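You operate a simulated robot arm through the tools that you are given. There is no shell and no other tool.

Carry out the task below with a simulated robot arm. There is one attempt and no reset: what you move stays moved.

JOB
Pull the air knob out and rake the orange-marked tray's roast cool.
Fine: the beans start hot; the rake goes home, then the air knob goes in; the motor stays on. Where these are worked on the way, their far stop is far enough and under half their travel is too little: air knob.

Only the result counts: the job must be done as asked and must still hold three seconds after the hand-in. Knocking over, shifting, dropping, spilling or breaking anything else fails it.

ROBOT AND FRAMES
A 7-joint arm with a fingered hand, fixed in place. Base frame: the origin is on the floor under the middle of its stand, x ahead of it, y to its left, z up. Readings come in m, degrees, newtons and seconds.
With the tool pointing down near the work surface it reaches from about 0.34 to 0.82 m from the base axis. Its first joint turns from -115.0 to 115.0 degrees. Payload 5 kg.
The TCP is the grasp point between the finger pads, 0.032 m short of the fingertips. In the tool frame z runs along the fingers and y along their closing line. The gripper opens to 0.16 m; its body begins 0.089 m behind the TCP. The gripper is a hand of 4 fingers: y runs from the thumb to the fingers, the wrist lies at [0, 0, -0.267] in the tool frame, and closing takes about 1.5 s.
Orientation is that of the tool frame in the base frame, as [roll, pitch, yaw] about the fixed x, y, z axes, in that order (R = Rz(yaw) Ry(pitch) Rx(roll)). With the fingers straight down and closing along the base's y, the tool's x points along the base's -x, its y along +y and its z along -z.

CONTROLS
- The arm moves only by the tool play_rows. Its argument "targets" is a list of rows, each a list of 2 entries, a list of its own where there are three numbers: the shift along the base's x, y, z in m, then the turn, a rotation vector about the base's x, y, z in degrees. In form: [[[dx, dy, dz], [ax, ay, az]], ...]. A call has 1 to 20 rows; each row is the pose to reach, as a shift and turn from the pose commanded when the call began. "claw" is the finger opening in m, from 0 to 0.16, set as the call begins (left out, the last holds). A row lasts 0.2 s, in which the tool goes at most 0.05 m and 8.6 degrees; a call with a longer step from one row to the next is refused whole, and so is a gripper value outside its range. Where a pose cannot be reached the arm comes as near as it can. A force on the tool above 40 N (or 10 N above the force at the start of the call, whichever is more), or a blocked arm, ends the call early, and 0.2 s more pass. Each finger travels about 0.108 m/s and halts on what it meets, pressing with about 27 N; the grip force reading is that of the motor and also rises with nothing between the fingers. The clock runs only during rows and for 0.2 s after the last one: add rows that repeat a pose to give the fingers time. It gives the time, the measured TCP pose, the force on the tool (base axes), the opening and the grip force at its end, in the units of the frame above (readings bear some noise), with the torque about the TCP (base axes, N m) and any sound that the robot's microphone picked up.
- Cameras (640 x 400 px; columns grow to the right, rows downward): "scene" is fixed at [0.3994, -0.4993, 1.4409]; the picture's right is [1.00, -0.07, 0.00], its down [-0.02, -0.28, -0.96] and it looks along [0.07, 0.96, -0.28] (base axes); focal length 316 px, centre (320, 200). "wrist" rides on the gripper at [0.08, -0.004, -0.114] in the tool frame; the picture's right is [0.05, 1.00, 0.00], its down [-0.82, 0.04, -0.58] and it looks along [-0.58, 0.03, 0.82] (tool axes); focal length 265 px, centre (320, 200). There is no depth. A picture from a camera that has moved, and an enlarged one, comes with that camera's place and axes in the base frame and with its lens.
- camera(camera): a new picture of that camera. It takes no simulated time.
- lift_body(by): slides the trunk up (or, below 0, down) by that many m; the arm rides with it, the base frame stays. It gives what a move gives, with no picture.
- finger_targets(finger1, finger2, finger3, thumb_bend): sets how far each is bent, from 0 (flat) to 1 (curled in); at 0.3 the hand is open as for a grip, at 0.7 the pads meet at the TCP. One left out holds its place. A second passes; each finger stops where it meets its share of the squeeze, and holds until it gets a number again. A gripper value or a shape takes the hand back. It gives what a move gives, with no picture; readings hold the bend of each and the force on the fingers (four entries, about 0 where the hand has none), thumb and palm.
- grasp_type(shape): the hand has 4 fingers and takes this shape, open, in about a second: jaw (thumb against the fingers, like two jaws); tri (thumb and two fingers); tip (a fingertip pinch); poke (one finger out to press); point (the index stretched); flat (the hand flat); cup (the hand cupped); fist (a fist). The gripper value then closes the fingers along that shape, each until it touches; the sizes above hold for jaw. It gives what a move gives, with no picture.
- close_up(camera, box): a new picture of the part [left, top, right, bottom] of that camera's present view, enlarged. It takes no simulated time.
- sign_off(): hands the job in; it is judged then, once.

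Nothing tells you positions but the pictures and the camera data. Unless the task says otherwise, let go and move clear before handing in.

The tools are called after "Request:" as name(argument=value, ...) on one line, values as JSON. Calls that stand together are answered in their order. play_rows: Moves the arm, as the interface text tells. Its arguments: {"type":"object","properties":{"targets":{"type":"array","items":{"type":"array"}},"claw":{"type":"number"}},"required":["targets"]} The other tools are called the same way: lift_body (by) moves the trunk up or down; grasp_type (shape) gives the hand a shape; finger_targets (finger1, finger2, finger3, thumb_bend) moves the fingers one by one; camera (camera) takes a picture; close_up (camera, box) takes an enlarged picture of a part of a camera's view; sign_off () hands the job in.

At the start:

```text
clock: 0.0
tcp_pos: [0.0816, 0.4814, 1.2741]
ee_rot: [180.0, 0.0, 179.9]
wrist_force: [0.1, 0.0, -0.8]
ft_torque: [0.01, -0.02, 0.02]
width: 0.1601
grasp_force: 0.0
shape: jaw
bend: [0.3, 0.3, 0.3, 0.3]
finger forces: [0.0, 0.1, 0.0, 0.0, 0.0, 0.1]
trunk travel left (down, up): [-0.925, 0.065]
```

scene: 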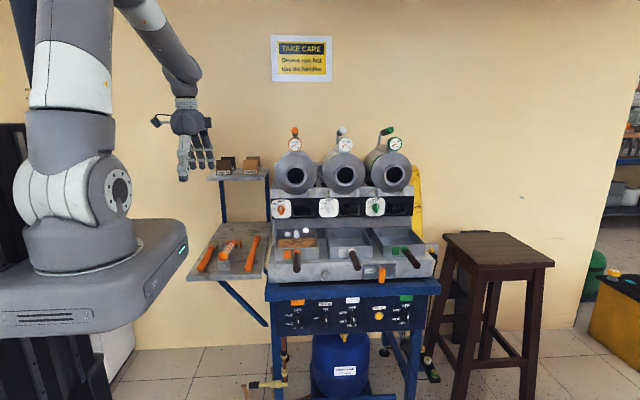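
wrist: 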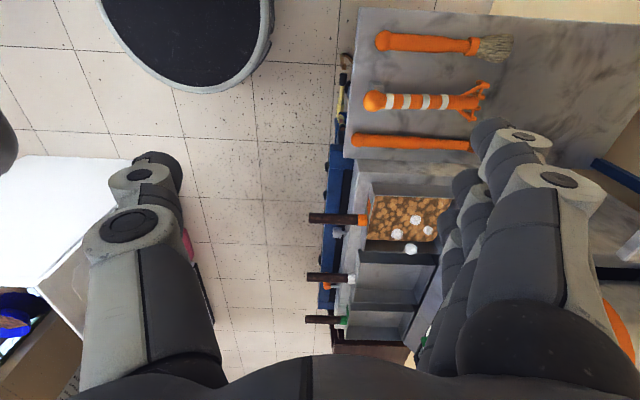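

I see a three-drum sample roaster with three trays in front (left marked orange with beans and steam), a side shelf with orange tools (a brush, a rake, a stick), and a control panel below with knobs. I'll take enlarged pictures to find the air knob, the rake and its home before moving anything.

Request:
close_up(camera="scene", box=[260, 180, 450, 300])

Request:
close_up(camera="scene", box=[260, 270, 450, 390])

Request:
close_up(camera="scene", box=[170, 140, 330, 300])

Request:
close_up(camera="wrist", box=[290, 0, 560, 180])

Request:
close_up(camera="wrist", box=[290, 150, 490, 360])

```text
3.33 times, centred on (355, 240) of scene
camera zoom: at [0.3994, -0.4993, 1.4409], right [1.0, -0.07, 0.0], down [-0.02, -0.28, -0.96], along [0.07, 0.96, -0.28], focal length 1053 px, centre (203, 67)
```

zoom: 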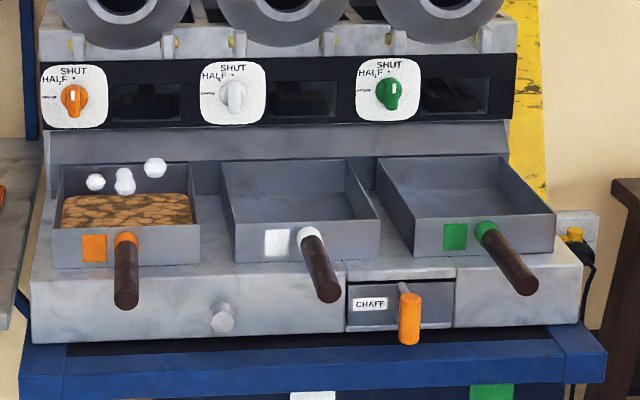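

```text
3.33 times, centred on (355, 330) of scene
camera zoom: at [0.3994, -0.4993, 1.4409], right [1.0, -0.07, 0.0], down [-0.02, -0.28, -0.96], along [0.07, 0.96, -0.28], focal length 1053 px, centre (203, -233)
```

zoom: 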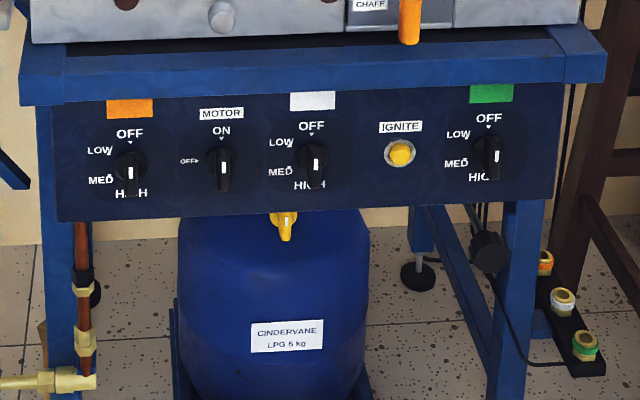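

```text
2.50 times, centred on (250, 220) of scene
camera zoom: at [0.3994, -0.4993, 1.4409], right [1.0, -0.07, 0.0], down [-0.02, -0.28, -0.96], along [0.07, 0.96, -0.28], focal length 790 px, centre (495, 150)
```

zoom: 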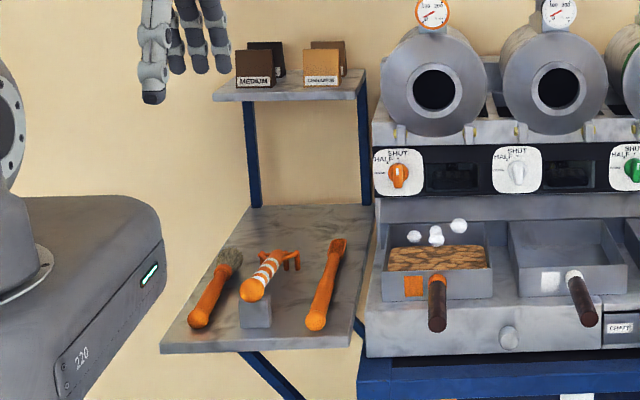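

```text
2.22 times, centred on (425, 90) of wrist
camera zoom: at [0.0012, 0.4771, 1.3893], right [-0.05, 1.0, 0.0], down [0.82, 0.04, 0.58], along [0.58, 0.03, -0.82], focal length 590 px, centre (87, 444)
```

zoom: 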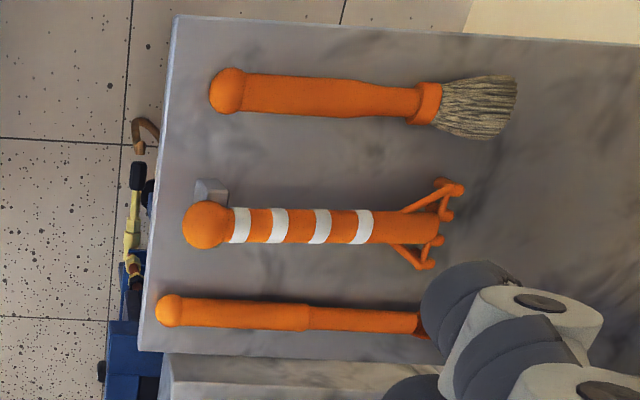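

```text
1.90 times, centred on (390, 255) of wrist
camera zoom: at [0.0012, 0.4771, 1.3893], right [-0.05, 1.0, 0.0], down [0.82, 0.04, 0.58], along [0.58, 0.03, -0.82], focal length 506 px, centre (187, 95)
```

zoom: 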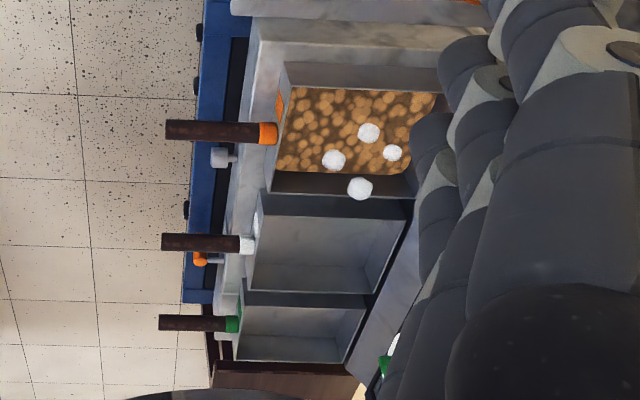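

The orange-marked tray (left) holds hot beans under steam puffs. I take the grey round knob on the body's front at about (0.50, 0.55, 0.84) to be the air knob, and the striped rake to rest on a cradle at about (0.12, 0.58–0.77, 0.92). I'll look closer at both before moving.

Request:
close_up(camera="scene", box=[294, 250, 358, 290])

Request:
close_up(camera="scene", box=[190, 225, 270, 285])

Request:
close_up(camera="wrist", box=[310, 190, 390, 250])

Request:
close_up(camera="wrist", box=[350, 60, 510, 160])

Request:
close_up(camera="scene", box=[264, 190, 360, 250])

```text
10.00 times, centred on (326, 270) of scene
camera zoom: at [0.3994, -0.4993, 1.4409], right [1.0, -0.07, 0.0], down [-0.02, -0.28, -0.96], along [0.07, 0.96, -0.28], focal length 3158 px, centre (260, -500)
```

zoom: 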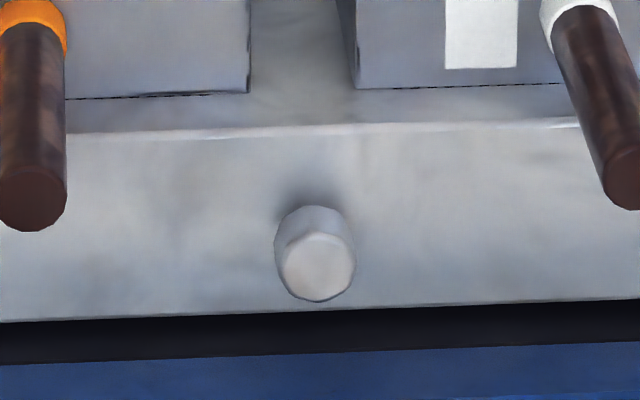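

```text
6.67 times, centred on (230, 255) of scene
camera zoom: at [0.3994, -0.4993, 1.4409], right [1.0, -0.07, 0.0], down [-0.02, -0.28, -0.96], along [0.07, 0.96, -0.28], focal length 2106 px, centre (920, -167)
```

zoom: 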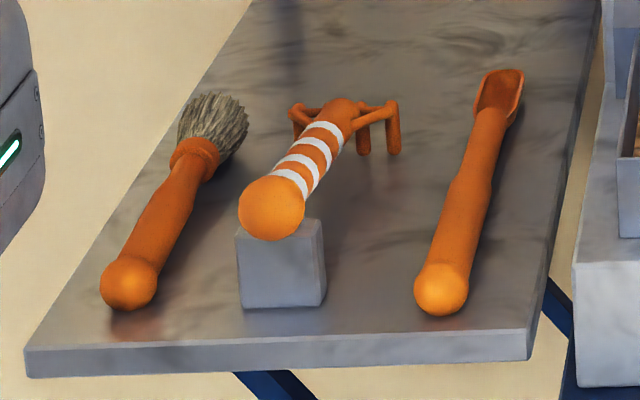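

```text
6.67 times, centred on (350, 220) of wrist
camera zoom: at [0.0012, 0.4771, 1.3893], right [-0.05, 1.0, 0.0], down [0.82, 0.04, 0.58], along [0.58, 0.03, -0.82], focal length 1769 px, centre (120, 67)
```

zoom: 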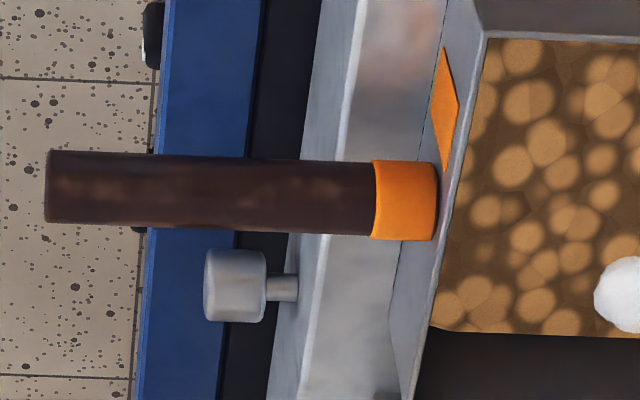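

```text
4.00 times, centred on (430, 110) of wrist
camera zoom: at [0.0012, 0.4771, 1.3893], right [-0.05, 1.0, 0.0], down [0.82, 0.04, 0.58], along [0.58, 0.03, -0.82], focal length 1062 px, centre (-120, 560)
```

zoom: 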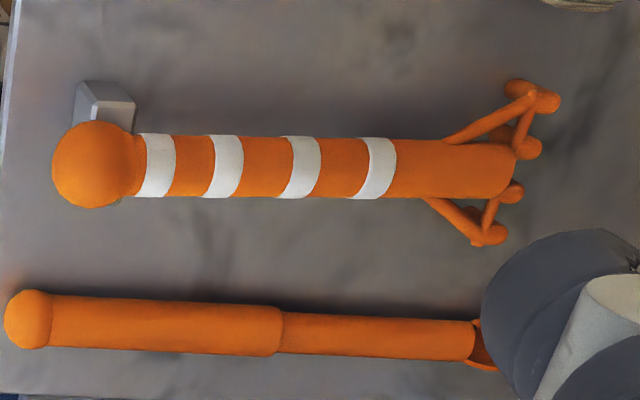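

```text
6.67 times, centred on (312, 220) of scene
camera zoom: at [0.3994, -0.4993, 1.4409], right [1.0, -0.07, 0.0], down [-0.02, -0.28, -0.96], along [0.07, 0.96, -0.28], focal length 2106 px, centre (373, 67)
```

zoom: 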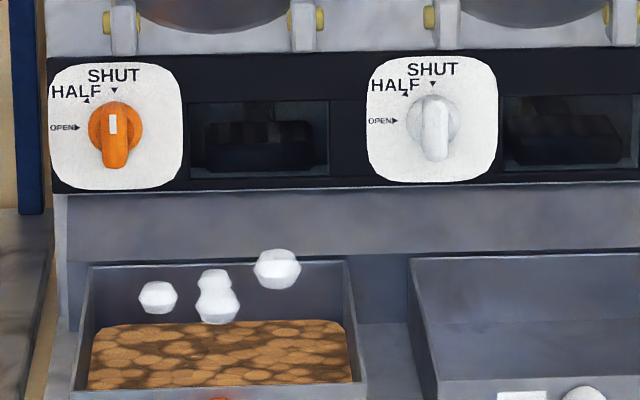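

The knob is a stubby cylinder about 27 mm across, with its face at y≈0.54 and roughly 35 mm of room below it. I'll see what the fingertip pinch looks like, to judge how to grip in this tight spot.

Request:
grasp_type(shape="tip")

Request:
close_up(camera="scene", box=[140, 80, 236, 200])

Request:
camera(camera="wrist")

```text
clock: 0.9
tcp_pos: [0.0818, 0.4803, 1.274]
ee_rot: [179.9, 0.1, 180.0]
wrist_force: [-0.4, 0.3, 0.5]
ft_torque: [0.05, 0.03, -0.03]
width: 0.1596
grasp_force: 0.1
shape: tip
bend: [0.01, 0.3, 0.01, 0.3]
finger forces: [0.0, 0.0, 0.0, 0.0, 0.0, 0.0]
trunk travel left (down, up): [-0.925, 0.065]
```

```text
3.33 times, centred on (188, 140) of scene
camera zoom: at [0.3994, -0.4993, 1.4409], right [1.0, -0.07, 0.0], down [-0.02, -0.28, -0.96], along [0.07, 0.96, -0.28], focal length 1053 px, centre (760, 400)
```

zoom: 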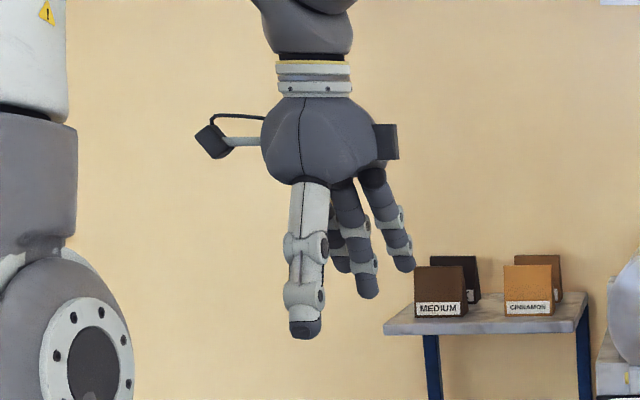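

```text
taken
camera wrist: at [0.0012, 0.4771, 1.3893], right [-0.05, 1.0, 0.0], down [0.82, 0.04, 0.58], along [0.58, 0.03, -0.82], focal length 265 px, centre (320, 200)
```

wrist: 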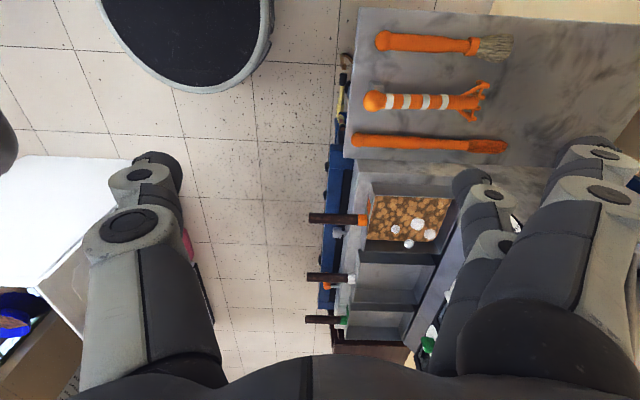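

In the pinch, the middle finger and thumb oppose each other while the outer fingers stay straight. I'll curl the outer fingers away so only thumb and middle finger stick out. Then I'll swing the hand to point horizontally at the knob (+y), well in front of and above it.

Request:
finger_targets(finger1=1.0, finger2=0.35, finger3=1.0, thumb_bend=0.35)

Request:
play_rows(targets=[[[0.0208, -0.0055, -0.0112], [3.464, 3.464, -3.464]], [[0.0415, -0.011, -0.0224], [6.928, 6.928, -6.928]], [[0.0623, -0.0165, -0.0336], [10.392, 10.392, -10.392]], [[0.083, -0.0221, -0.0448], [13.856, 13.856, -13.856]], [[0.1038, -0.0276, -0.056], [17.32, 17.32, -17.32]], [[0.1246, -0.0331, -0.0672], [20.785, 20.785, -20.785]], [[0.1453, -0.0386, -0.0784], [24.249, 24.249, -24.249]], [[0.1661, -0.0441, -0.0896], [27.713, 27.713, -27.713]], [[0.1868, -0.0496, -0.1008], [31.177, 31.177, -31.177]], [[0.2076, -0.0552, -0.112], [34.641, 34.641, -34.641]], [[0.2284, -0.0607, -0.1232], [38.105, 38.105, -38.105]], [[0.2491, -0.0662, -0.1344], [41.569, 41.569, -41.569]], [[0.2699, -0.0717, -0.1456], [45.033, 45.033, -45.033]], [[0.2906, -0.0772, -0.1568], [48.497, 48.497, -48.497]], [[0.3114, -0.0827, -0.168], [51.962, 51.962, -51.962]], [[0.3322, -0.0882, -0.1792], [55.426, 55.426, -55.426]], [[0.3529, -0.0938, -0.1904], [58.89, 58.89, -58.89]], [[0.3737, -0.0993, -0.2016], [62.354, 62.354, -62.354]], [[0.3944, -0.1048, -0.2128], [65.818, 65.818, -65.818]], [[0.4152, -0.1103, -0.224], [69.282, 69.282, -69.282]]])

Request:
camera(camera="scene")

Request:
camera(camera="wrist")

```text
clock: 1.9
tcp_pos: [0.0821, 0.4804, 1.2742]
ee_rot: [180.0, 0.0, 180.0]
wrist_force: [-0.1, 0.1, -0.5]
ft_torque: [-0.03, 0.0, 0.0]
width: 0.0739
grasp_force: 0.1
shape: fingers
bend: [1.0, 0.35, 1.0, 0.35]
finger forces: [0.0, 0.0, 0.0, 0.0, 0.0, 0.0]
trunk travel left (down, up): [-0.925, 0.065]
```

```text
clock: 6.1
tcp_pos: [0.4974, 0.3691, 1.0475]
ee_rot: [4.7, -90.0, -94.6]
wrist_force: [0.1, -1.2, 0.3]
ft_torque: [0.0, 0.01, -0.02]
width: 0.0742
grasp_force: 0.0
shape: fingers
bend: [1.0, 0.35, 1.0, 0.35]
finger forces: [0.0, 0.0, 0.0, 0.0, 0.0, 0.0]
trunk travel left (down, up): [-0.925, 0.065]
```

```text
taken
```

scene: 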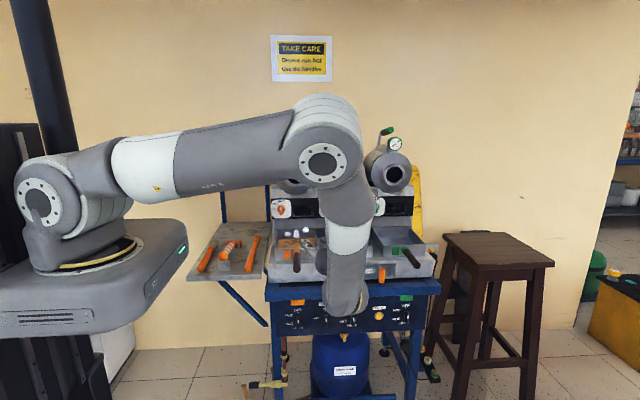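

```text
taken
camera wrist: at [0.4926, 0.2563, 1.1305], right [1.0, 0.0, 0.05], down [0.04, -0.58, -0.82], along [0.03, 0.82, -0.57], focal length 265 px, centre (320, 200)
```

wrist: 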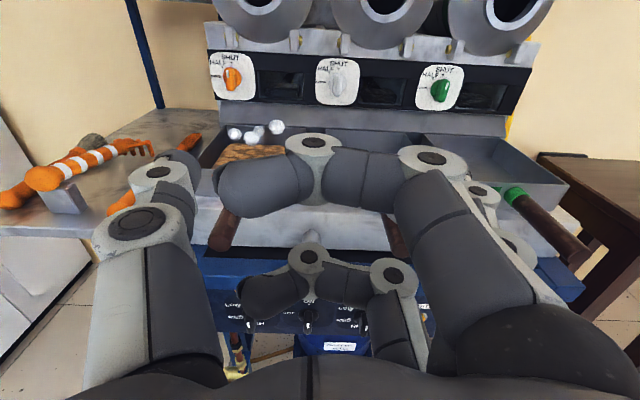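

The hand now points at the machine from the front, and the scene shows the arm clear of everything. I'll drop to knob height in front of it, tilting the fingers 30° down so the curled fingers stay clear of the blue frame, then check the view.

Request:
play_rows(targets=[[[0, 0.004, -0.025], [-3.75, 0, 0]], [[0, 0.008, -0.05], [-7.5, 0, 0]], [[0, 0.012, -0.075], [-11.25, 0, 0]], [[0, 0.016, -0.1], [-15, 0, 0]], [[0, 0.02, -0.125], [-18.75, 0, 0]], [[0, 0.024, -0.15], [-22.5, 0, 0]], [[0, 0.028, -0.175], [-26.25, 0, 0]], [[0, 0.031, -0.197], [-30, 0, 0]], [[0, 0.031, -0.197], [-30, 0, 0]]])

Request:
camera(camera="scene")

Request:
camera(camera="wrist")

```text
clock: 8.1
tcp_pos: [0.4959, 0.3988, 0.8537]
ee_rot: [180.0, -60.0, 90.0]
wrist_force: [0.4, -0.7, -0.1]
ft_torque: [0.0, -0.01, 0.02]
width: 0.0741
grasp_force: 0.1
shape: fingers
bend: [1.0, 0.35, 1.0, 0.35]
finger forces: [0.0, 0.0, 0.1, 0.0, 0.0, 0.0]
trunk travel left (down, up): [-0.925, 0.065]
```

```text
taken
```

scene: 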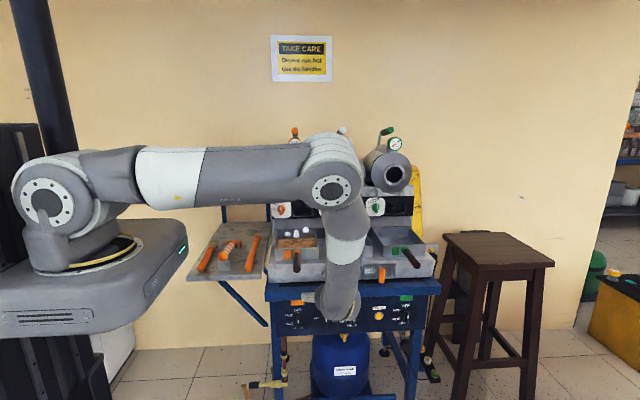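

```text
taken
camera wrist: at [0.4921, 0.3424, 0.9805], right [1.0, 0.03, 0.04], down [0.04, -0.91, -0.42], along [0.03, 0.42, -0.91], focal length 265 px, centre (320, 200)
```

wrist: 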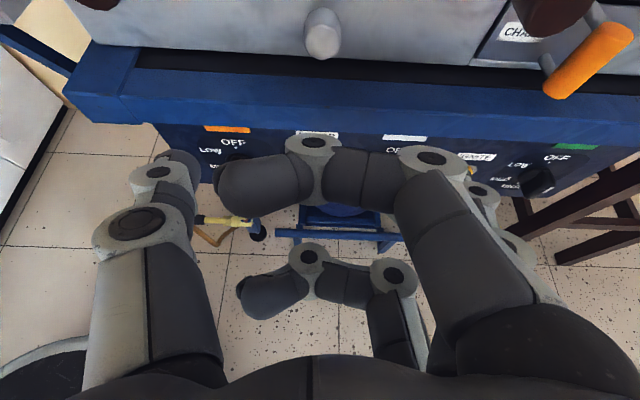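

The knob sits straight ahead at about (0.496, 0.55, 0.843), matching my earlier estimate. I'll narrow thumb and middle finger so they pass well clear of the tray handles, and look again.

Request:
finger_targets(finger2=0.52, thumb_bend=0.52)

Request:
play_rows(targets=[[[0, 0.02, -0.002], [0, 0, 0]], [[0, 0.04, -0.003], [0, 0, 0]], [[0, 0.06, -0.003], [0, 0, 0]], [[0, 0.06, -0.003], [0, 0, 0]]])

Request:
camera(camera="wrist")

Request:
camera(camera="scene")

```text
clock: 9.1
tcp_pos: [0.4968, 0.3999, 0.8523]
ee_rot: [-180.0, -60.0, 90.1]
wrist_force: [-1.0, 0.0, -0.6]
ft_torque: [-0.01, 0.0, -0.01]
width: 0.0609
grasp_force: 0.1
shape: fingers
bend: [1.0, 0.52, 1.0, 0.52]
finger forces: [0.1, 0.0, 0.0, 0.1, 0.0, 0.1]
trunk travel left (down, up): [-0.925, 0.065]
```

```text
clock: 10.1
tcp_pos: [0.497, 0.4609, 0.8477]
ee_rot: [-179.9, -59.9, 90.0]
wrist_force: [0.1, 0.4, 0.2]
ft_torque: [-0.02, 0.03, 0.04]
width: 0.0607
grasp_force: 0.1
shape: fingers
bend: [1.0, 0.52, 1.0, 0.52]
finger forces: [0.0, 0.0, 0.0, 0.0, 0.1, 0.1]
trunk travel left (down, up): [-0.925, 0.065]
```

```text
taken
camera wrist: at [0.4933, 0.4029, 0.9768], right [1.0, 0.03, 0.04], down [0.04, -0.91, -0.42], along [0.03, 0.42, -0.91], focal length 265 px, centre (320, 200)
```

wrist: 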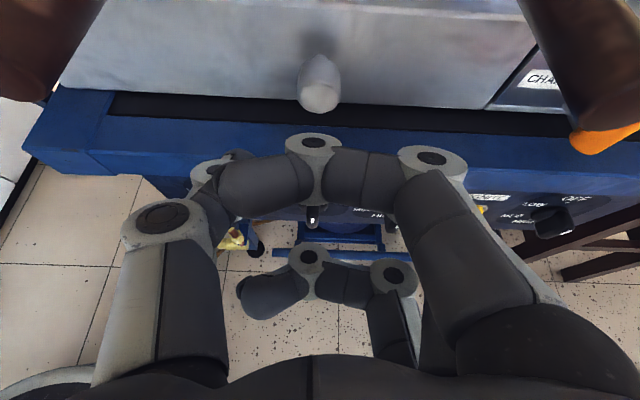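

```text
taken
```

scene: 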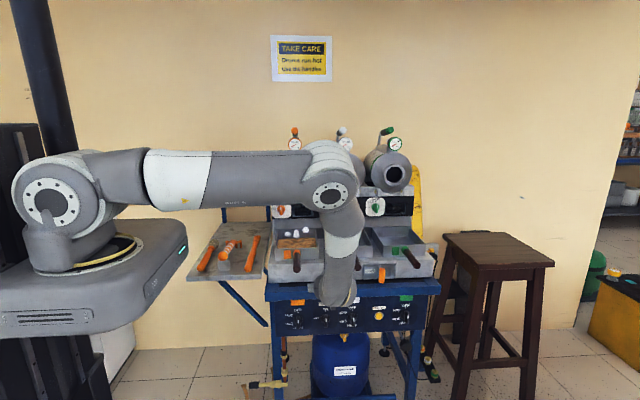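

The middle finger and thumb straddle the knob line and nothing is touching. I'll advance along +y so the knob lies between the pads.

Request:
play_rows(targets=[[[0, 0.015, 0], [0, 0, 0]], [[0, 0.03, 0], [0, 0, 0]], [[0, 0.045, 0], [0, 0, 0]], [[0, 0.06, 0], [0, 0, 0]], [[0, 0.076, 0], [0, 0, 0]], [[0, 0.076, 0], [0, 0, 0]]])

Request:
camera(camera="wrist")

Request:
close_up(camera="scene", box=[270, 220, 398, 300])

```text
clock: 11.5
tcp_pos: [0.4968, 0.5363, 0.8497]
ee_rot: [179.9, -59.8, 90.1]
wrist_force: [-0.2, -11.1, -0.6]
ft_torque: [-0.18, -0.01, 0.65]
width: 0.0605
grasp_force: 6.0
shape: fingers
bend: [1.0, 0.52, 1.0, 0.52]
finger forces: [0.0, 0.0, 0.0, 0.1, 11.7, 0.1]
trunk travel left (down, up): [-0.925, 0.065]
```

```text
taken
camera wrist: at [0.4932, 0.4794, 0.9775], right [1.0, 0.03, 0.05], down [0.04, -0.91, -0.42], along [0.03, 0.42, -0.91], focal length 265 px, centre (320, 200)
```

wrist: 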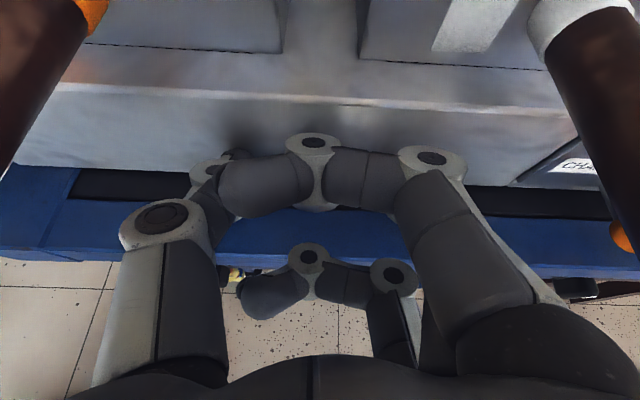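

```text
5.00 times, centred on (334, 260) of scene
camera zoom: at [0.3994, -0.4993, 1.4409], right [1.0, -0.07, 0.0], down [-0.02, -0.28, -0.96], along [0.07, 0.96, -0.28], focal length 1579 px, centre (250, -100)
```

zoom: 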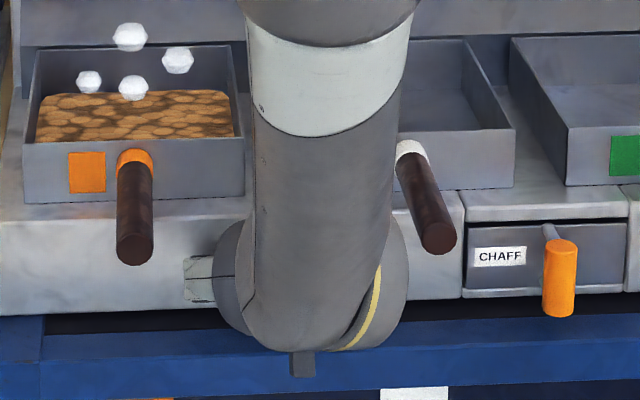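

The thumb tip is touching the body's front face (about 11 N), so the fingers reached a little too far while open. I'll back off slightly, close part-way, then come forward again.

Request:
play_rows(targets=[[[0, -0.014, 0], [0, 0, 0]], [[0, -0.014, 0], [0, 0, 0]]])

Request:
finger_targets(finger2=0.58, thumb_bend=0.58)

Request:
play_rows(targets=[[[0, 0.005, 0], [0, 0, 0]], [[0, 0.01, 0], [0, 0, 0]], [[0, 0.01, 0], [0, 0, 0]]])

```text
clock: 12.1
tcp_pos: [0.4964, 0.524, 0.8493]
ee_rot: [180.0, -60.1, 90.0]
wrist_force: [1.1, 0.1, -0.6]
ft_torque: [-0.02, -0.01, -0.01]
width: 0.0608
grasp_force: 0.0
shape: fingers
bend: [1.0, 0.52, 1.0, 0.52]
finger forces: [0.1, 0.0, 0.1, 0.0, 0.0, 0.0]
trunk travel left (down, up): [-0.925, 0.065]
```

```text
clock: 13.1
tcp_pos: [0.4965, 0.5248, 0.85]
ee_rot: [-180.0, -60.1, 90.0]
wrist_force: [-0.1, 0.1, 0.6]
ft_torque: [0.02, -0.01, 0.01]
width: 0.0575
grasp_force: 0.1
shape: fingers
bend: [1.0, 0.57, 1.0, 0.57]
finger forces: [0.1, 0.1, 0.0, 0.1, 0.0, 0.0]
trunk travel left (down, up): [-0.925, 0.065]
```

```text
clock: 13.9
tcp_pos: [0.4969, 0.5332, 0.8492]
ee_rot: [179.8, -60.0, 90.1]
wrist_force: [-0.1, 0.7, 0.1]
ft_torque: [0.01, 0.02, 0.02]
width: 0.0572
grasp_force: 0.1
shape: fingers
bend: [1.0, 0.57, 1.0, 0.57]
finger forces: [0.0, 0.0, 0.0, 0.1, 0.0, 0.0]
trunk travel left (down, up): [-0.925, 0.065]
```

Free again, with the TCP at y≈0.533 and no contact. Now I'll close thumb and middle finger on the knob.

Request:
finger_targets(finger2=0.72, thumb_bend=0.72)

Request:
camera(camera="wrist")

```text
clock: 14.9
tcp_pos: [0.4969, 0.5343, 0.8491]
ee_rot: [-179.9, -59.9, 90.0]
wrist_force: [-8.8, 2.7, -5.4]
ft_torque: [-0.09, 0.02, 0.18]
width: 0.0525
grasp_force: 12.0
shape: fingers
bend: [1.0, 0.67, 1.0, 0.67]
finger forces: [0.0, 7.2, 0.1, 0.1, 16.8, 0.0]
trunk travel left (down, up): [-0.925, 0.065]
```

```text
taken
camera wrist: at [0.4922, 0.4768, 0.9774], right [1.0, 0.03, 0.04], down [0.04, -0.91, -0.42], along [0.03, 0.42, -0.91], focal length 265 px, centre (320, 200)
```

wrist: 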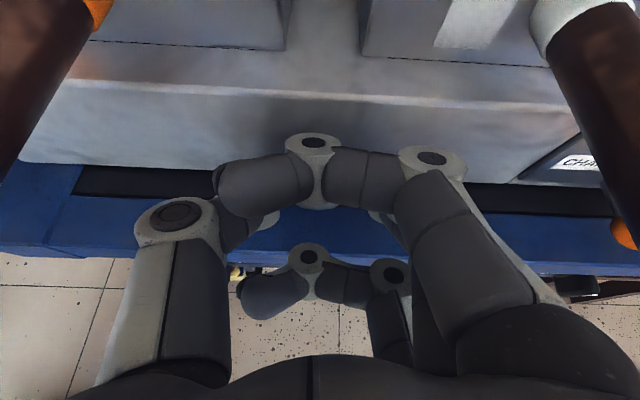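

Both pads now press on the knob (7 N and 17 N), so I have it. I'll pull straight out along -y gently and watch the force.

Request:
play_rows(targets=[[[0, -0.006, 0], [0, 0, 0]], [[0, -0.012, 0], [0, 0, 0]], [[0, -0.018, 0], [0, 0, 0]], [[0, -0.024, 0], [0, 0, 0]], [[0, -0.024, 0], [0, 0, 0]]])

Request:
camera(camera="wrist")

Request:
close_up(camera="scene", box=[270, 220, 398, 300])

```text
clock: 16.1
tcp_pos: [0.4953, 0.5092, 0.8499]
ee_rot: [179.8, -60.0, 90.1]
wrist_force: [-8.5, 15.2, -3.5]
ft_torque: [0.06, 0.02, 0.01]
width: 0.0529
grasp_force: 10.4
shape: fingers
bend: [1.0, 0.66, 1.0, 0.66]
finger forces: [0.0, 6.3, 0.2, 0.1, 14.2, 0.0]
trunk travel left (down, up): [-0.925, 0.065]
```

```text
taken
camera wrist: at [0.4922, 0.4533, 0.9778], right [1.0, 0.03, 0.05], down [0.04, -0.91, -0.42], along [0.03, 0.42, -0.91], focal length 265 px, centre (320, 200)
```

wrist: 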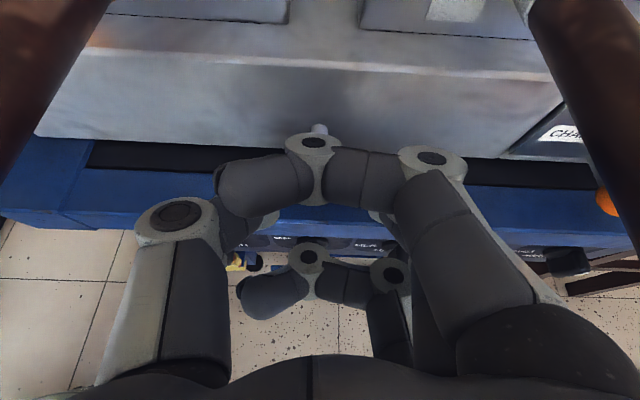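

```text
5.00 times, centred on (334, 260) of scene
camera zoom: at [0.3994, -0.4993, 1.4409], right [1.0, -0.07, 0.0], down [-0.02, -0.28, -0.96], along [0.07, 0.96, -0.28], focal length 1579 px, centre (250, -100)
```

zoom: 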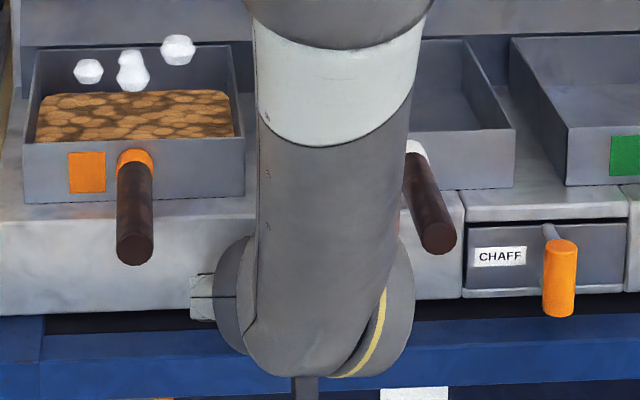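

I can see a bit of stem showing behind the curled finger, with about 15 N of resistance. I'll keep pulling in small steps until it meets its far stop.

Request:
play_rows(targets=[[[0, -0.005, 0], [0, 0, 0]], [[0, -0.01, 0], [0, 0, 0]], [[0, -0.015, 0], [0, 0, 0]], [[0, -0.015, 0], [0, 0, 0]]])

Request:
camera(camera="wrist")

```text
clock: 17.1
tcp_pos: [0.4995, 0.4927, 0.8499]
ee_rot: [180.0, -60.0, 90.0]
wrist_force: [0.3, 1.0, -0.5]
ft_torque: [-0.02, 0.02, 0.01]
width: 0.0501
grasp_force: 0.1
shape: fingers
bend: [1.0, 0.71, 1.0, 0.71]
finger forces: [0.0, 0.0, 0.0, 0.1, 0.0, 0.0]
trunk travel left (down, up): [-0.925, 0.065]
```

```text
taken
camera wrist: at [0.4945, 0.4356, 0.9782], right [1.0, 0.02, 0.05], down [0.04, -0.91, -0.42], along [0.03, 0.42, -0.91], focal length 265 px, centre (320, 200)
```

wrist: 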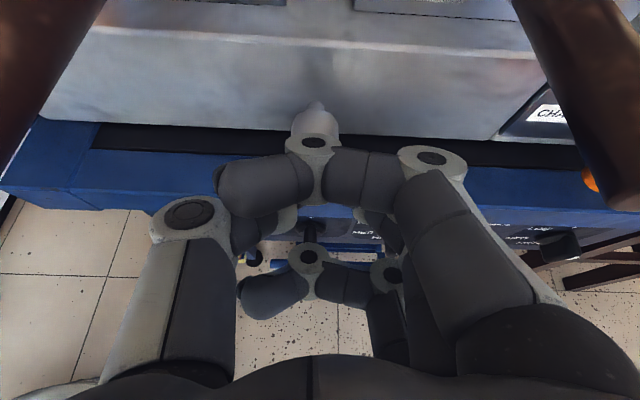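

The pads slid off (fingers fully closed, no force), but the knob appears partly out. I'll back the hand off to see how far the knob has come.

Request:
play_rows(targets=[[[0, -0.03, 0], [0, 0, 0]], [[0, -0.06, 0], [0, 0, 0]], [[0, -0.09, 0], [0, 0, 0]], [[0, -0.09, 0], [0, 0, 0]]])

Request:
camera(camera="wrist")

Request:
close_up(camera="wrist", box=[260, 0, 388, 80])

Request:
close_up(camera="scene", box=[270, 220, 398, 300])

```text
clock: 18.1
tcp_pos: [0.496, 0.4037, 0.8497]
ee_rot: [180.0, -59.9, 90.1]
wrist_force: [-0.2, -0.6, -0.2]
ft_torque: [-0.01, 0.03, -0.02]
width: 0.0501
grasp_force: 0.2
shape: fingers
bend: [1.0, 0.71, 1.0, 0.71]
finger forces: [0.1, 0.0, 0.0, 0.0, 0.0, 0.0]
trunk travel left (down, up): [-0.925, 0.065]
```

```text
taken
camera wrist: at [0.4921, 0.3462, 0.9775], right [1.0, 0.03, 0.04], down [0.04, -0.91, -0.42], along [0.03, 0.42, -0.91], focal length 265 px, centre (320, 200)
```

wrist: 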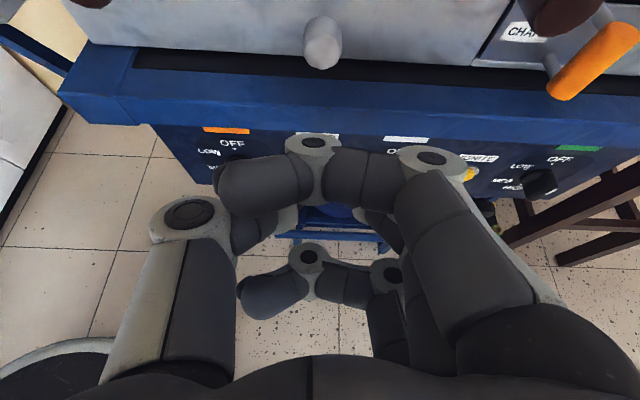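

```text
5.00 times, centred on (324, 40) of wrist
camera zoom: at [0.4921, 0.3462, 0.9775], right [1.0, 0.03, 0.04], down [0.04, -0.91, -0.42], along [0.03, 0.42, -0.91], focal length 1327 px, centre (300, 1000)
```

zoom: 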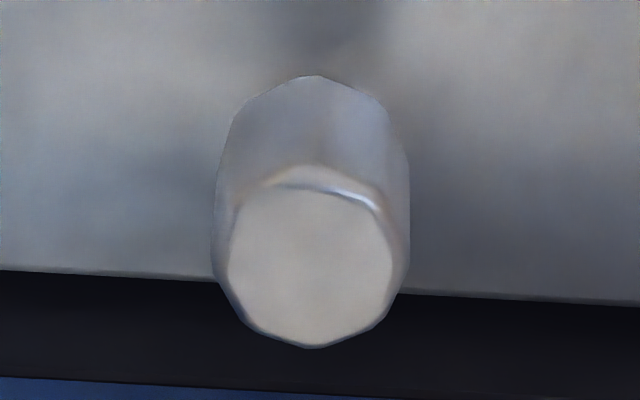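

```text
5.00 times, centred on (334, 260) of scene
camera zoom: at [0.3994, -0.4993, 1.4409], right [1.0, -0.07, 0.0], down [-0.02, -0.28, -0.96], along [0.07, 0.96, -0.28], focal length 1579 px, centre (250, -100)
```

zoom: 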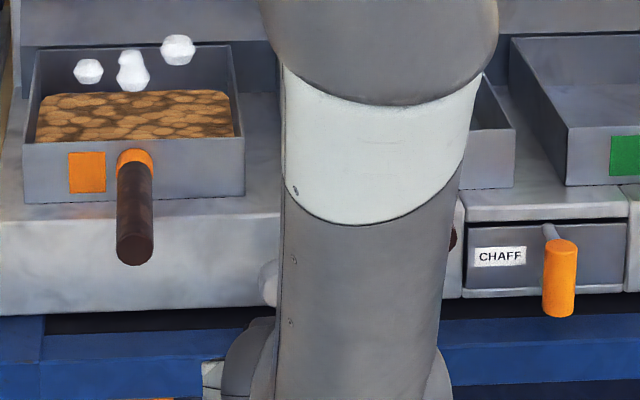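

The knob has come out about 10 mm (face now near y≈0.530), then the pads slipped. I'll reopen a bit, go in deeper so the pads sit further behind its rim, and grip again.

Request:
finger_targets(finger2=0.57, thumb_bend=0.57)

Request:
play_rows(targets=[[[0, 0.03, 0], [0, 0, 0]], [[0, 0.06, 0], [0, 0, 0]], [[0, 0.09, 0], [0, 0, 0]], [[0, 0.11, 0], [0, 0, 0]], [[0, 0.125, 0], [0, 0, 0]], [[0, 0.134, 0], [0, 0, 0]], [[0, 0.134, 0], [0, 0, 0]]])

Request:
finger_targets(finger2=0.75, thumb_bend=0.75)

```text
clock: 19.1
tcp_pos: [0.4974, 0.4024, 0.8489]
ee_rot: [180.0, -60.0, 90.1]
wrist_force: [0.0, 0.1, 0.2]
ft_torque: [0.01, -0.03, 0.02]
width: 0.0576
grasp_force: 0.0
shape: fingers
bend: [1.0, 0.56, 1.0, 0.56]
finger forces: [0.0, 0.0, 0.0, 0.0, 0.0, 0.1]
trunk travel left (down, up): [-0.925, 0.065]
```

```text
clock: 20.7
tcp_pos: [0.4971, 0.5364, 0.8498]
ee_rot: [179.9, -59.9, 90.0]
wrist_force: [-0.2, -11.0, -0.9]
ft_torque: [-0.17, -0.06, 0.57]
width: 0.0578
grasp_force: 5.9
shape: fingers
bend: [1.0, 0.56, 1.0, 0.56]
finger forces: [0.1, 0.1, 0.1, 0.1, 11.6, 0.0]
trunk travel left (down, up): [-0.925, 0.065]
```

```text
clock: 21.7
tcp_pos: [0.4935, 0.5403, 0.851]
ee_rot: [-179.9, -60.0, 90.2]
wrist_force: [-15.4, 13.0, -6.1]
ft_torque: [0.03, 0.13, 0.23]
width: 0.0513
grasp_force: 15.8
shape: fingers
bend: [1.0, 0.68, 1.0, 0.68]
finger forces: [0.0, 10.2, 0.1, 0.0, 20.7, 0.0]
trunk travel left (down, up): [-0.925, 0.065]
```

The pads now hook behind the rim (the force on the tool has turned to +13 N in y, so the knob is pulled outward). I'll draw it out slowly again.

Request:
play_rows(targets=[[[0, -0.005, 0], [0, 0, 0]], [[0, -0.01, 0], [0, 0, 0]], [[0, -0.015, 0], [0, 0, 0]], [[0, -0.015, 0], [0, 0, 0]]])

Request:
close_up(camera="wrist", box=[220, 60, 412, 180])

```text
clock: 22.3
tcp_pos: [0.4927, 0.5364, 0.8517]
ee_rot: [-179.5, -60.3, 89.7]
wrist_force: [-7.5, 29.5, -14.8]
ft_torque: [0.09, 0.02, 0.08]
width: 0.0516
grasp_force: 16.2
shape: fingers
bend: [1.0, 0.65, 1.0, 0.67]
finger forces: [0.0, 13.6, 0.0, 0.0, 20.0, 0.0]
trunk travel left (down, up): [-0.925, 0.065]
stopped in row 2: the force on the tool passed its limit at 43 N (the readings are from after the stop); the commanded pose is now the measured one
```

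```text
3.33 times, centred on (316, 120) of wrist
camera zoom: at [0.4897, 0.4791, 0.9791], right [1.0, 0.03, 0.04], down [0.04, -0.9, -0.42], along [0.02, 0.43, -0.9], focal length 885 px, centre (333, 467)
```

zoom: 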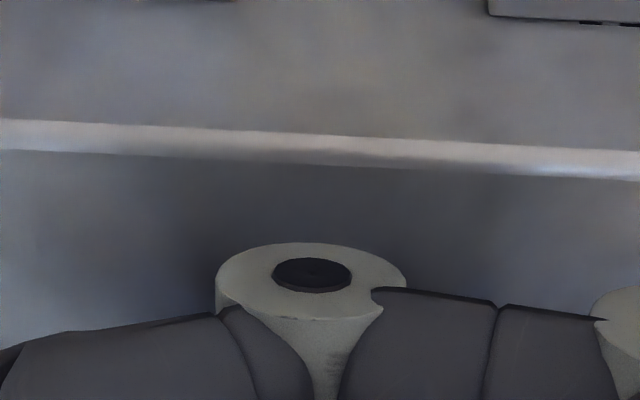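

The pull hit a hard 43 N with no movement, which suggests the knob is at its far stop. I'll let go, back away and compare its position with the first picture.

Request:
finger_targets(finger2=0.52, thumb_bend=0.52)

Request:
play_rows(targets=[[[0, -0.01, 0], [0, 0, 0]], [[0, -0.03, 0], [0, 0, 0]], [[0, -0.07, 0], [0, 0, 0]], [[0, -0.11, 0], [0, 0, 0]], [[0, -0.13, 0.01], [0, 0, 0]], [[0, -0.13, 0.05], [0, 0, 0]], [[0, -0.13, 0.1], [0, 0, 0]], [[-0.04, -0.13, 0.12], [0, 0, 0]], [[-0.08, -0.13, 0.13], [0, 0, 0]], [[-0.12, -0.13, 0.14], [0, 0, 0]], [[-0.16, -0.13, 0.15], [0, 0, 0]], [[-0.2, -0.13, 0.15], [0, 0, 0]], [[-0.24, -0.13, 0.15], [0, 0, 0]], [[-0.24, -0.13, 0.15], [0, 0, 0]]])

Request:
close_up(camera="scene", box=[294, 250, 358, 290])

Request:
camera(camera="scene")

Request:
camera(camera="wrist")

```text
clock: 23.3
tcp_pos: [0.4969, 0.5329, 0.854]
ee_rot: [-179.8, -60.4, 89.9]
wrist_force: [-0.6, 0.1, -1.1]
ft_torque: [0.05, -0.01, 0.0]
width: 0.0605
grasp_force: 0.1
shape: fingers
bend: [1.0, 0.52, 1.0, 0.52]
finger forces: [0.0, 0.0, 0.0, 0.0, 0.0, 0.1]
trunk travel left (down, up): [-0.925, 0.065]
```

```text
clock: 26.3
tcp_pos: [0.2556, 0.4024, 1.0039]
ee_rot: [-179.8, -60.4, 89.8]
wrist_force: [-0.2, 0.1, 1.3]
ft_torque: [-0.01, -0.01, 0.04]
width: 0.0607
grasp_force: 0.1
shape: fingers
bend: [1.0, 0.52, 1.0, 0.52]
finger forces: [0.0, 0.0, 0.0, 0.0, 0.0, 0.1]
trunk travel left (down, up): [-0.925, 0.065]
```

```text
10.00 times, centred on (326, 270) of scene
camera zoom: at [0.3994, -0.4993, 1.4409], right [1.0, -0.07, 0.0], down [-0.02, -0.28, -0.96], along [0.07, 0.96, -0.28], focal length 3158 px, centre (260, -500)
```

zoom: 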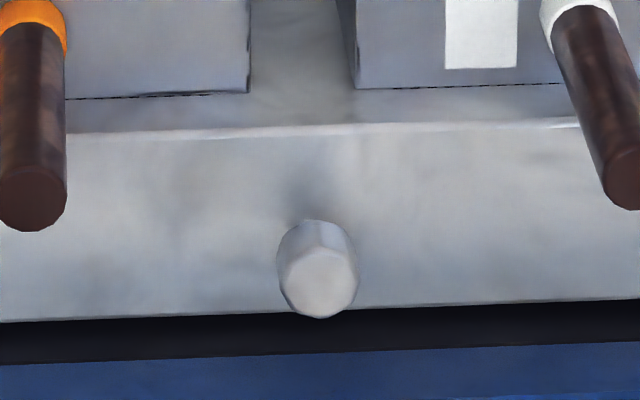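

```text
taken
```

scene: 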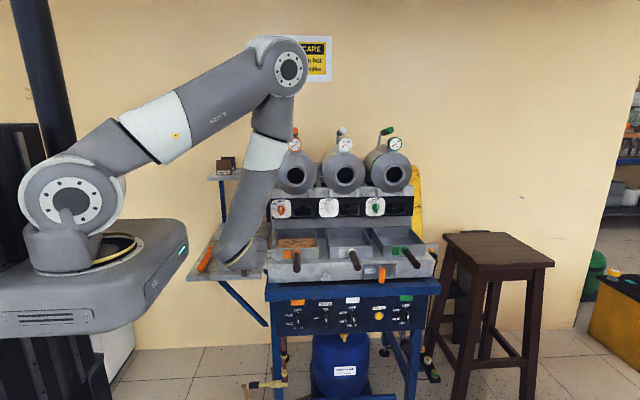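

```text
taken
camera wrist: at [0.2508, 0.3449, 1.1315], right [1.0, 0.02, 0.04], down [0.04, -0.9, -0.42], along [0.03, 0.43, -0.9], focal length 265 px, centre (320, 200)
```

wrist: 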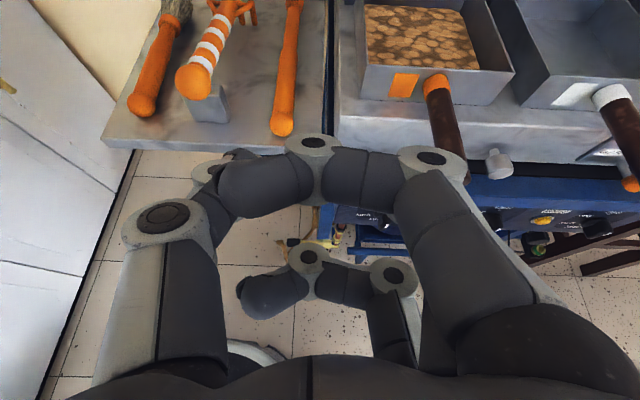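

The knob stands about 12 mm further out than at first, and it held against 43 N, so I take it to be at its far stop. The steam puffs are gone from the tray; I'll look closer at the beans, the tray and the rake.

Request:
close_up(camera="scene", box=[264, 190, 360, 250])

Request:
close_up(camera="wrist", box=[330, 0, 530, 130])

Request:
close_up(camera="wrist", box=[100, 0, 320, 140])

```text
6.67 times, centred on (312, 220) of scene
camera zoom: at [0.3994, -0.4993, 1.4409], right [1.0, -0.07, 0.0], down [-0.02, -0.28, -0.96], along [0.07, 0.96, -0.28], focal length 2106 px, centre (373, 67)
```

zoom: 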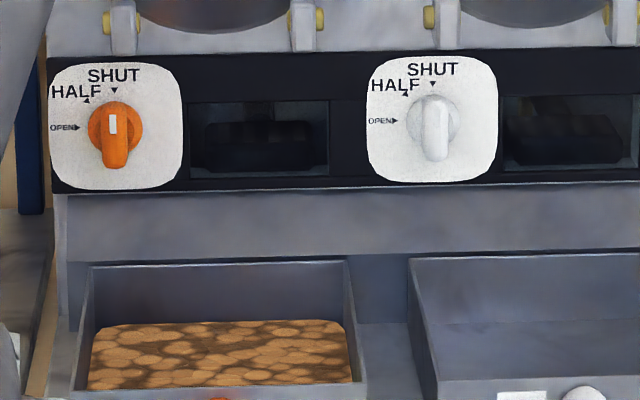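

```text
3.08 times, centred on (430, 65) of wrist
camera zoom: at [0.2508, 0.3449, 1.1315], right [1.0, 0.02, 0.04], down [0.04, -0.9, -0.42], along [0.03, 0.43, -0.9], focal length 817 px, centre (-18, 615)
```

zoom: 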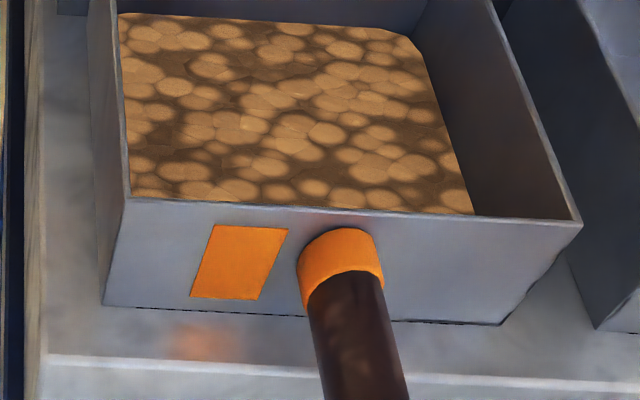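

```text
2.86 times, centred on (210, 70) of wrist
camera zoom: at [0.2508, 0.3449, 1.1315], right [1.0, 0.02, 0.04], down [0.04, -0.9, -0.42], along [0.03, 0.43, -0.9], focal length 758 px, centre (634, 571)
```

zoom: 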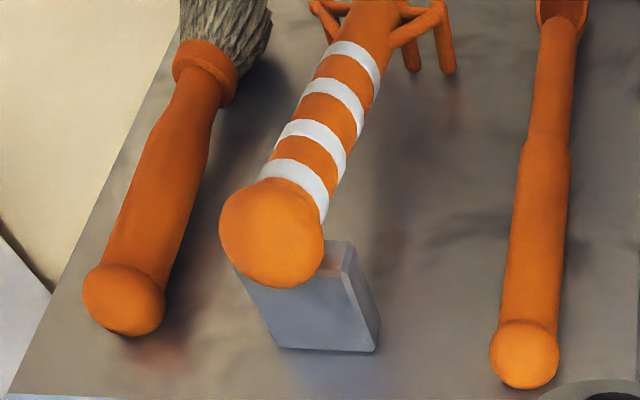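

The beans lie flat in the tray and the rake rests with its handle on the cradle, ball end at about (0.119, 0.575, 0.925), handle sloping 9° down to the tines. I'll open the hand to jaw shape and bring it above the handle, pointing nearly straight down and closing along x.

Request:
grasp_type(shape="jaw")

Request:
play_rows(targets=[[[-0.0076, 0.0134, 0.01], [-2.78, 0, 0]], [[-0.0151, 0.0268, 0.02], [-5.56, 0, 0]], [[-0.0227, 0.0402, 0.03], [-8.33, 0, 0]], [[-0.0302, 0.0536, 0.04], [-11.11, 0, 0]], [[-0.0378, 0.067, 0.05], [-13.89, 0, 0]], [[-0.0453, 0.0803, 0.06], [-16.67, 0, 0]], [[-0.0529, 0.0937, 0.07], [-19.44, 0, 0]], [[-0.0604, 0.1071, 0.07], [-22.22, 0, 0]], [[-0.068, 0.1205, 0.07], [-25, 0, 0]], [[-0.0756, 0.1339, 0.07], [-27.78, 0, 0]], [[-0.0831, 0.1473, 0.07], [-30.56, 0, 0]], [[-0.0907, 0.1607, 0.07], [-33.33, 0, 0]], [[-0.0982, 0.1741, 0.07], [-36.11, 0, 0]], [[-0.1058, 0.1874, 0.07], [-38.89, 0, 0]], [[-0.1133, 0.2008, 0.07], [-41.67, 0, 0]], [[-0.1209, 0.2142, 0.065], [-44.44, 0, 0]], [[-0.1284, 0.2276, 0.06], [-47.22, 0, 0]], [[-0.136, 0.241, 0.056], [-50, 0, 0]], [[-0.136, 0.241, 0.056], [-50, 0, 0]]], claw=0.085)

Request:
camera(camera="wrist")

Request:
camera(camera="scene")

```text
clock: 27.2
tcp_pos: [0.2536, 0.403, 1.0052]
ee_rot: [-179.8, -60.4, 89.9]
wrist_force: [-0.4, 0.5, 0.0]
ft_torque: [0.02, 0.03, 0.0]
width: 0.1602
grasp_force: 0.0
shape: jaw
bend: [0.3, 0.3, 0.3, 0.3]
finger forces: [0.1, 0.1, 0.0, 0.1, 0.0, 0.0]
trunk travel left (down, up): [-0.925, 0.065]
```

```text
clock: 31.2
tcp_pos: [0.1189, 0.6427, 1.06]
ee_rot: [180.0, -10.4, 89.9]
wrist_force: [-0.5, 0.4, 0.3]
ft_torque: [0.02, -0.01, 0.01]
width: 0.086
grasp_force: 0.0
shape: jaw
bend: [0.72, 0.72, 0.72, 0.7]
finger forces: [0.0, 0.0, 0.1, 0.1, 0.0, 0.0]
trunk travel left (down, up): [-0.925, 0.065]
```

```text
taken
camera wrist: at [0.1154, 0.7035, 1.1872], right [1.0, 0.05, 0.01], down [0.04, -0.91, 0.42], along [0.03, -0.42, -0.91], focal length 265 px, centre (320, 200)
```

wrist: 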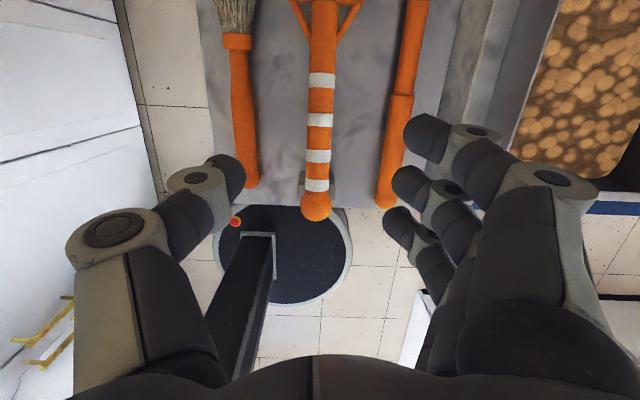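

```text
taken
```

scene: 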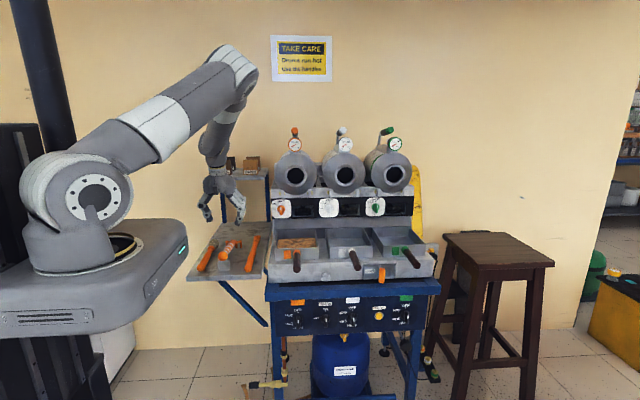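

The hand is centred over the rake (handle at x≈0.120), with clear room between brush and sampler. I'll descend onto the handle just ahead of the cradle.

Request:
play_rows(targets=[[[0, 0.006, -0.03], [0, 0, 0]], [[0.001, 0.012, -0.06], [0, 0, 0]], [[0.001, 0.012, -0.085], [0, 0, 0]], [[0.001, 0.012, -0.11], [0, 0, 0]], [[0.001, 0.012, -0.125], [0, 0, 0]], [[0.001, 0.012, -0.137], [0, 0, 0]], [[0.001, 0.012, -0.137], [0, 0, 0]]])

Request:
camera(camera="wrist")

Request:
close_up(camera="scene", box=[180, 200, 276, 290])

```text
clock: 32.8
tcp_pos: [0.1214, 0.6553, 0.9229]
ee_rot: [180.0, -10.3, 89.9]
wrist_force: [0.6, 0.3, -0.6]
ft_torque: [-0.02, 0.02, 0.03]
width: 0.0857
grasp_force: 0.1
shape: jaw
bend: [0.72, 0.72, 0.72, 0.7]
finger forces: [0.0, 0.1, 0.1, 0.0, 0.0, 0.0]
trunk travel left (down, up): [-0.925, 0.065]
```

```text
taken
camera wrist: at [0.1178, 0.715, 1.0506], right [1.0, 0.05, 0.01], down [0.04, -0.91, 0.42], along [0.03, -0.42, -0.91], focal length 265 px, centre (320, 200)
```

wrist: 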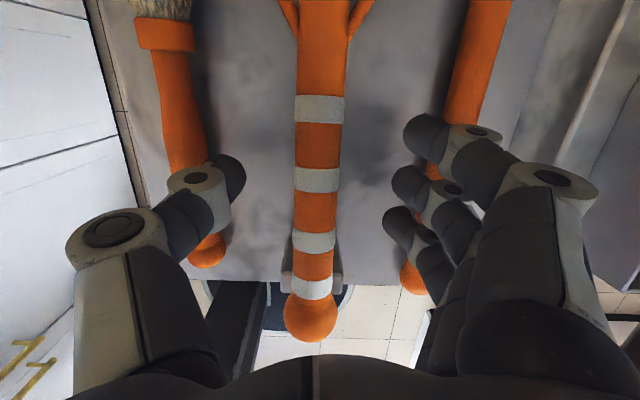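

```text
4.44 times, centred on (228, 245) of scene
camera zoom: at [0.3994, -0.4993, 1.4409], right [1.0, -0.07, 0.0], down [-0.02, -0.28, -0.96], along [0.07, 0.96, -0.28], focal length 1404 px, centre (729, 0)
```

zoom: 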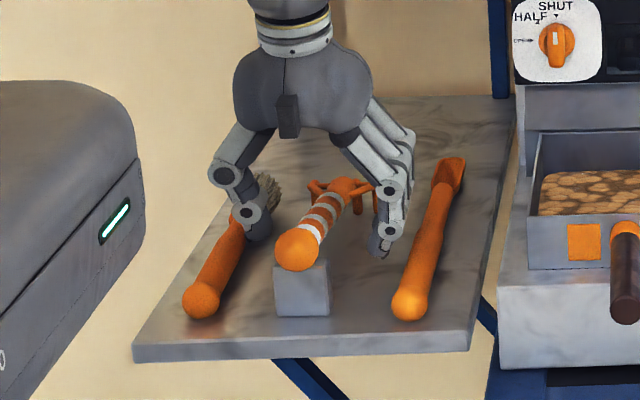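

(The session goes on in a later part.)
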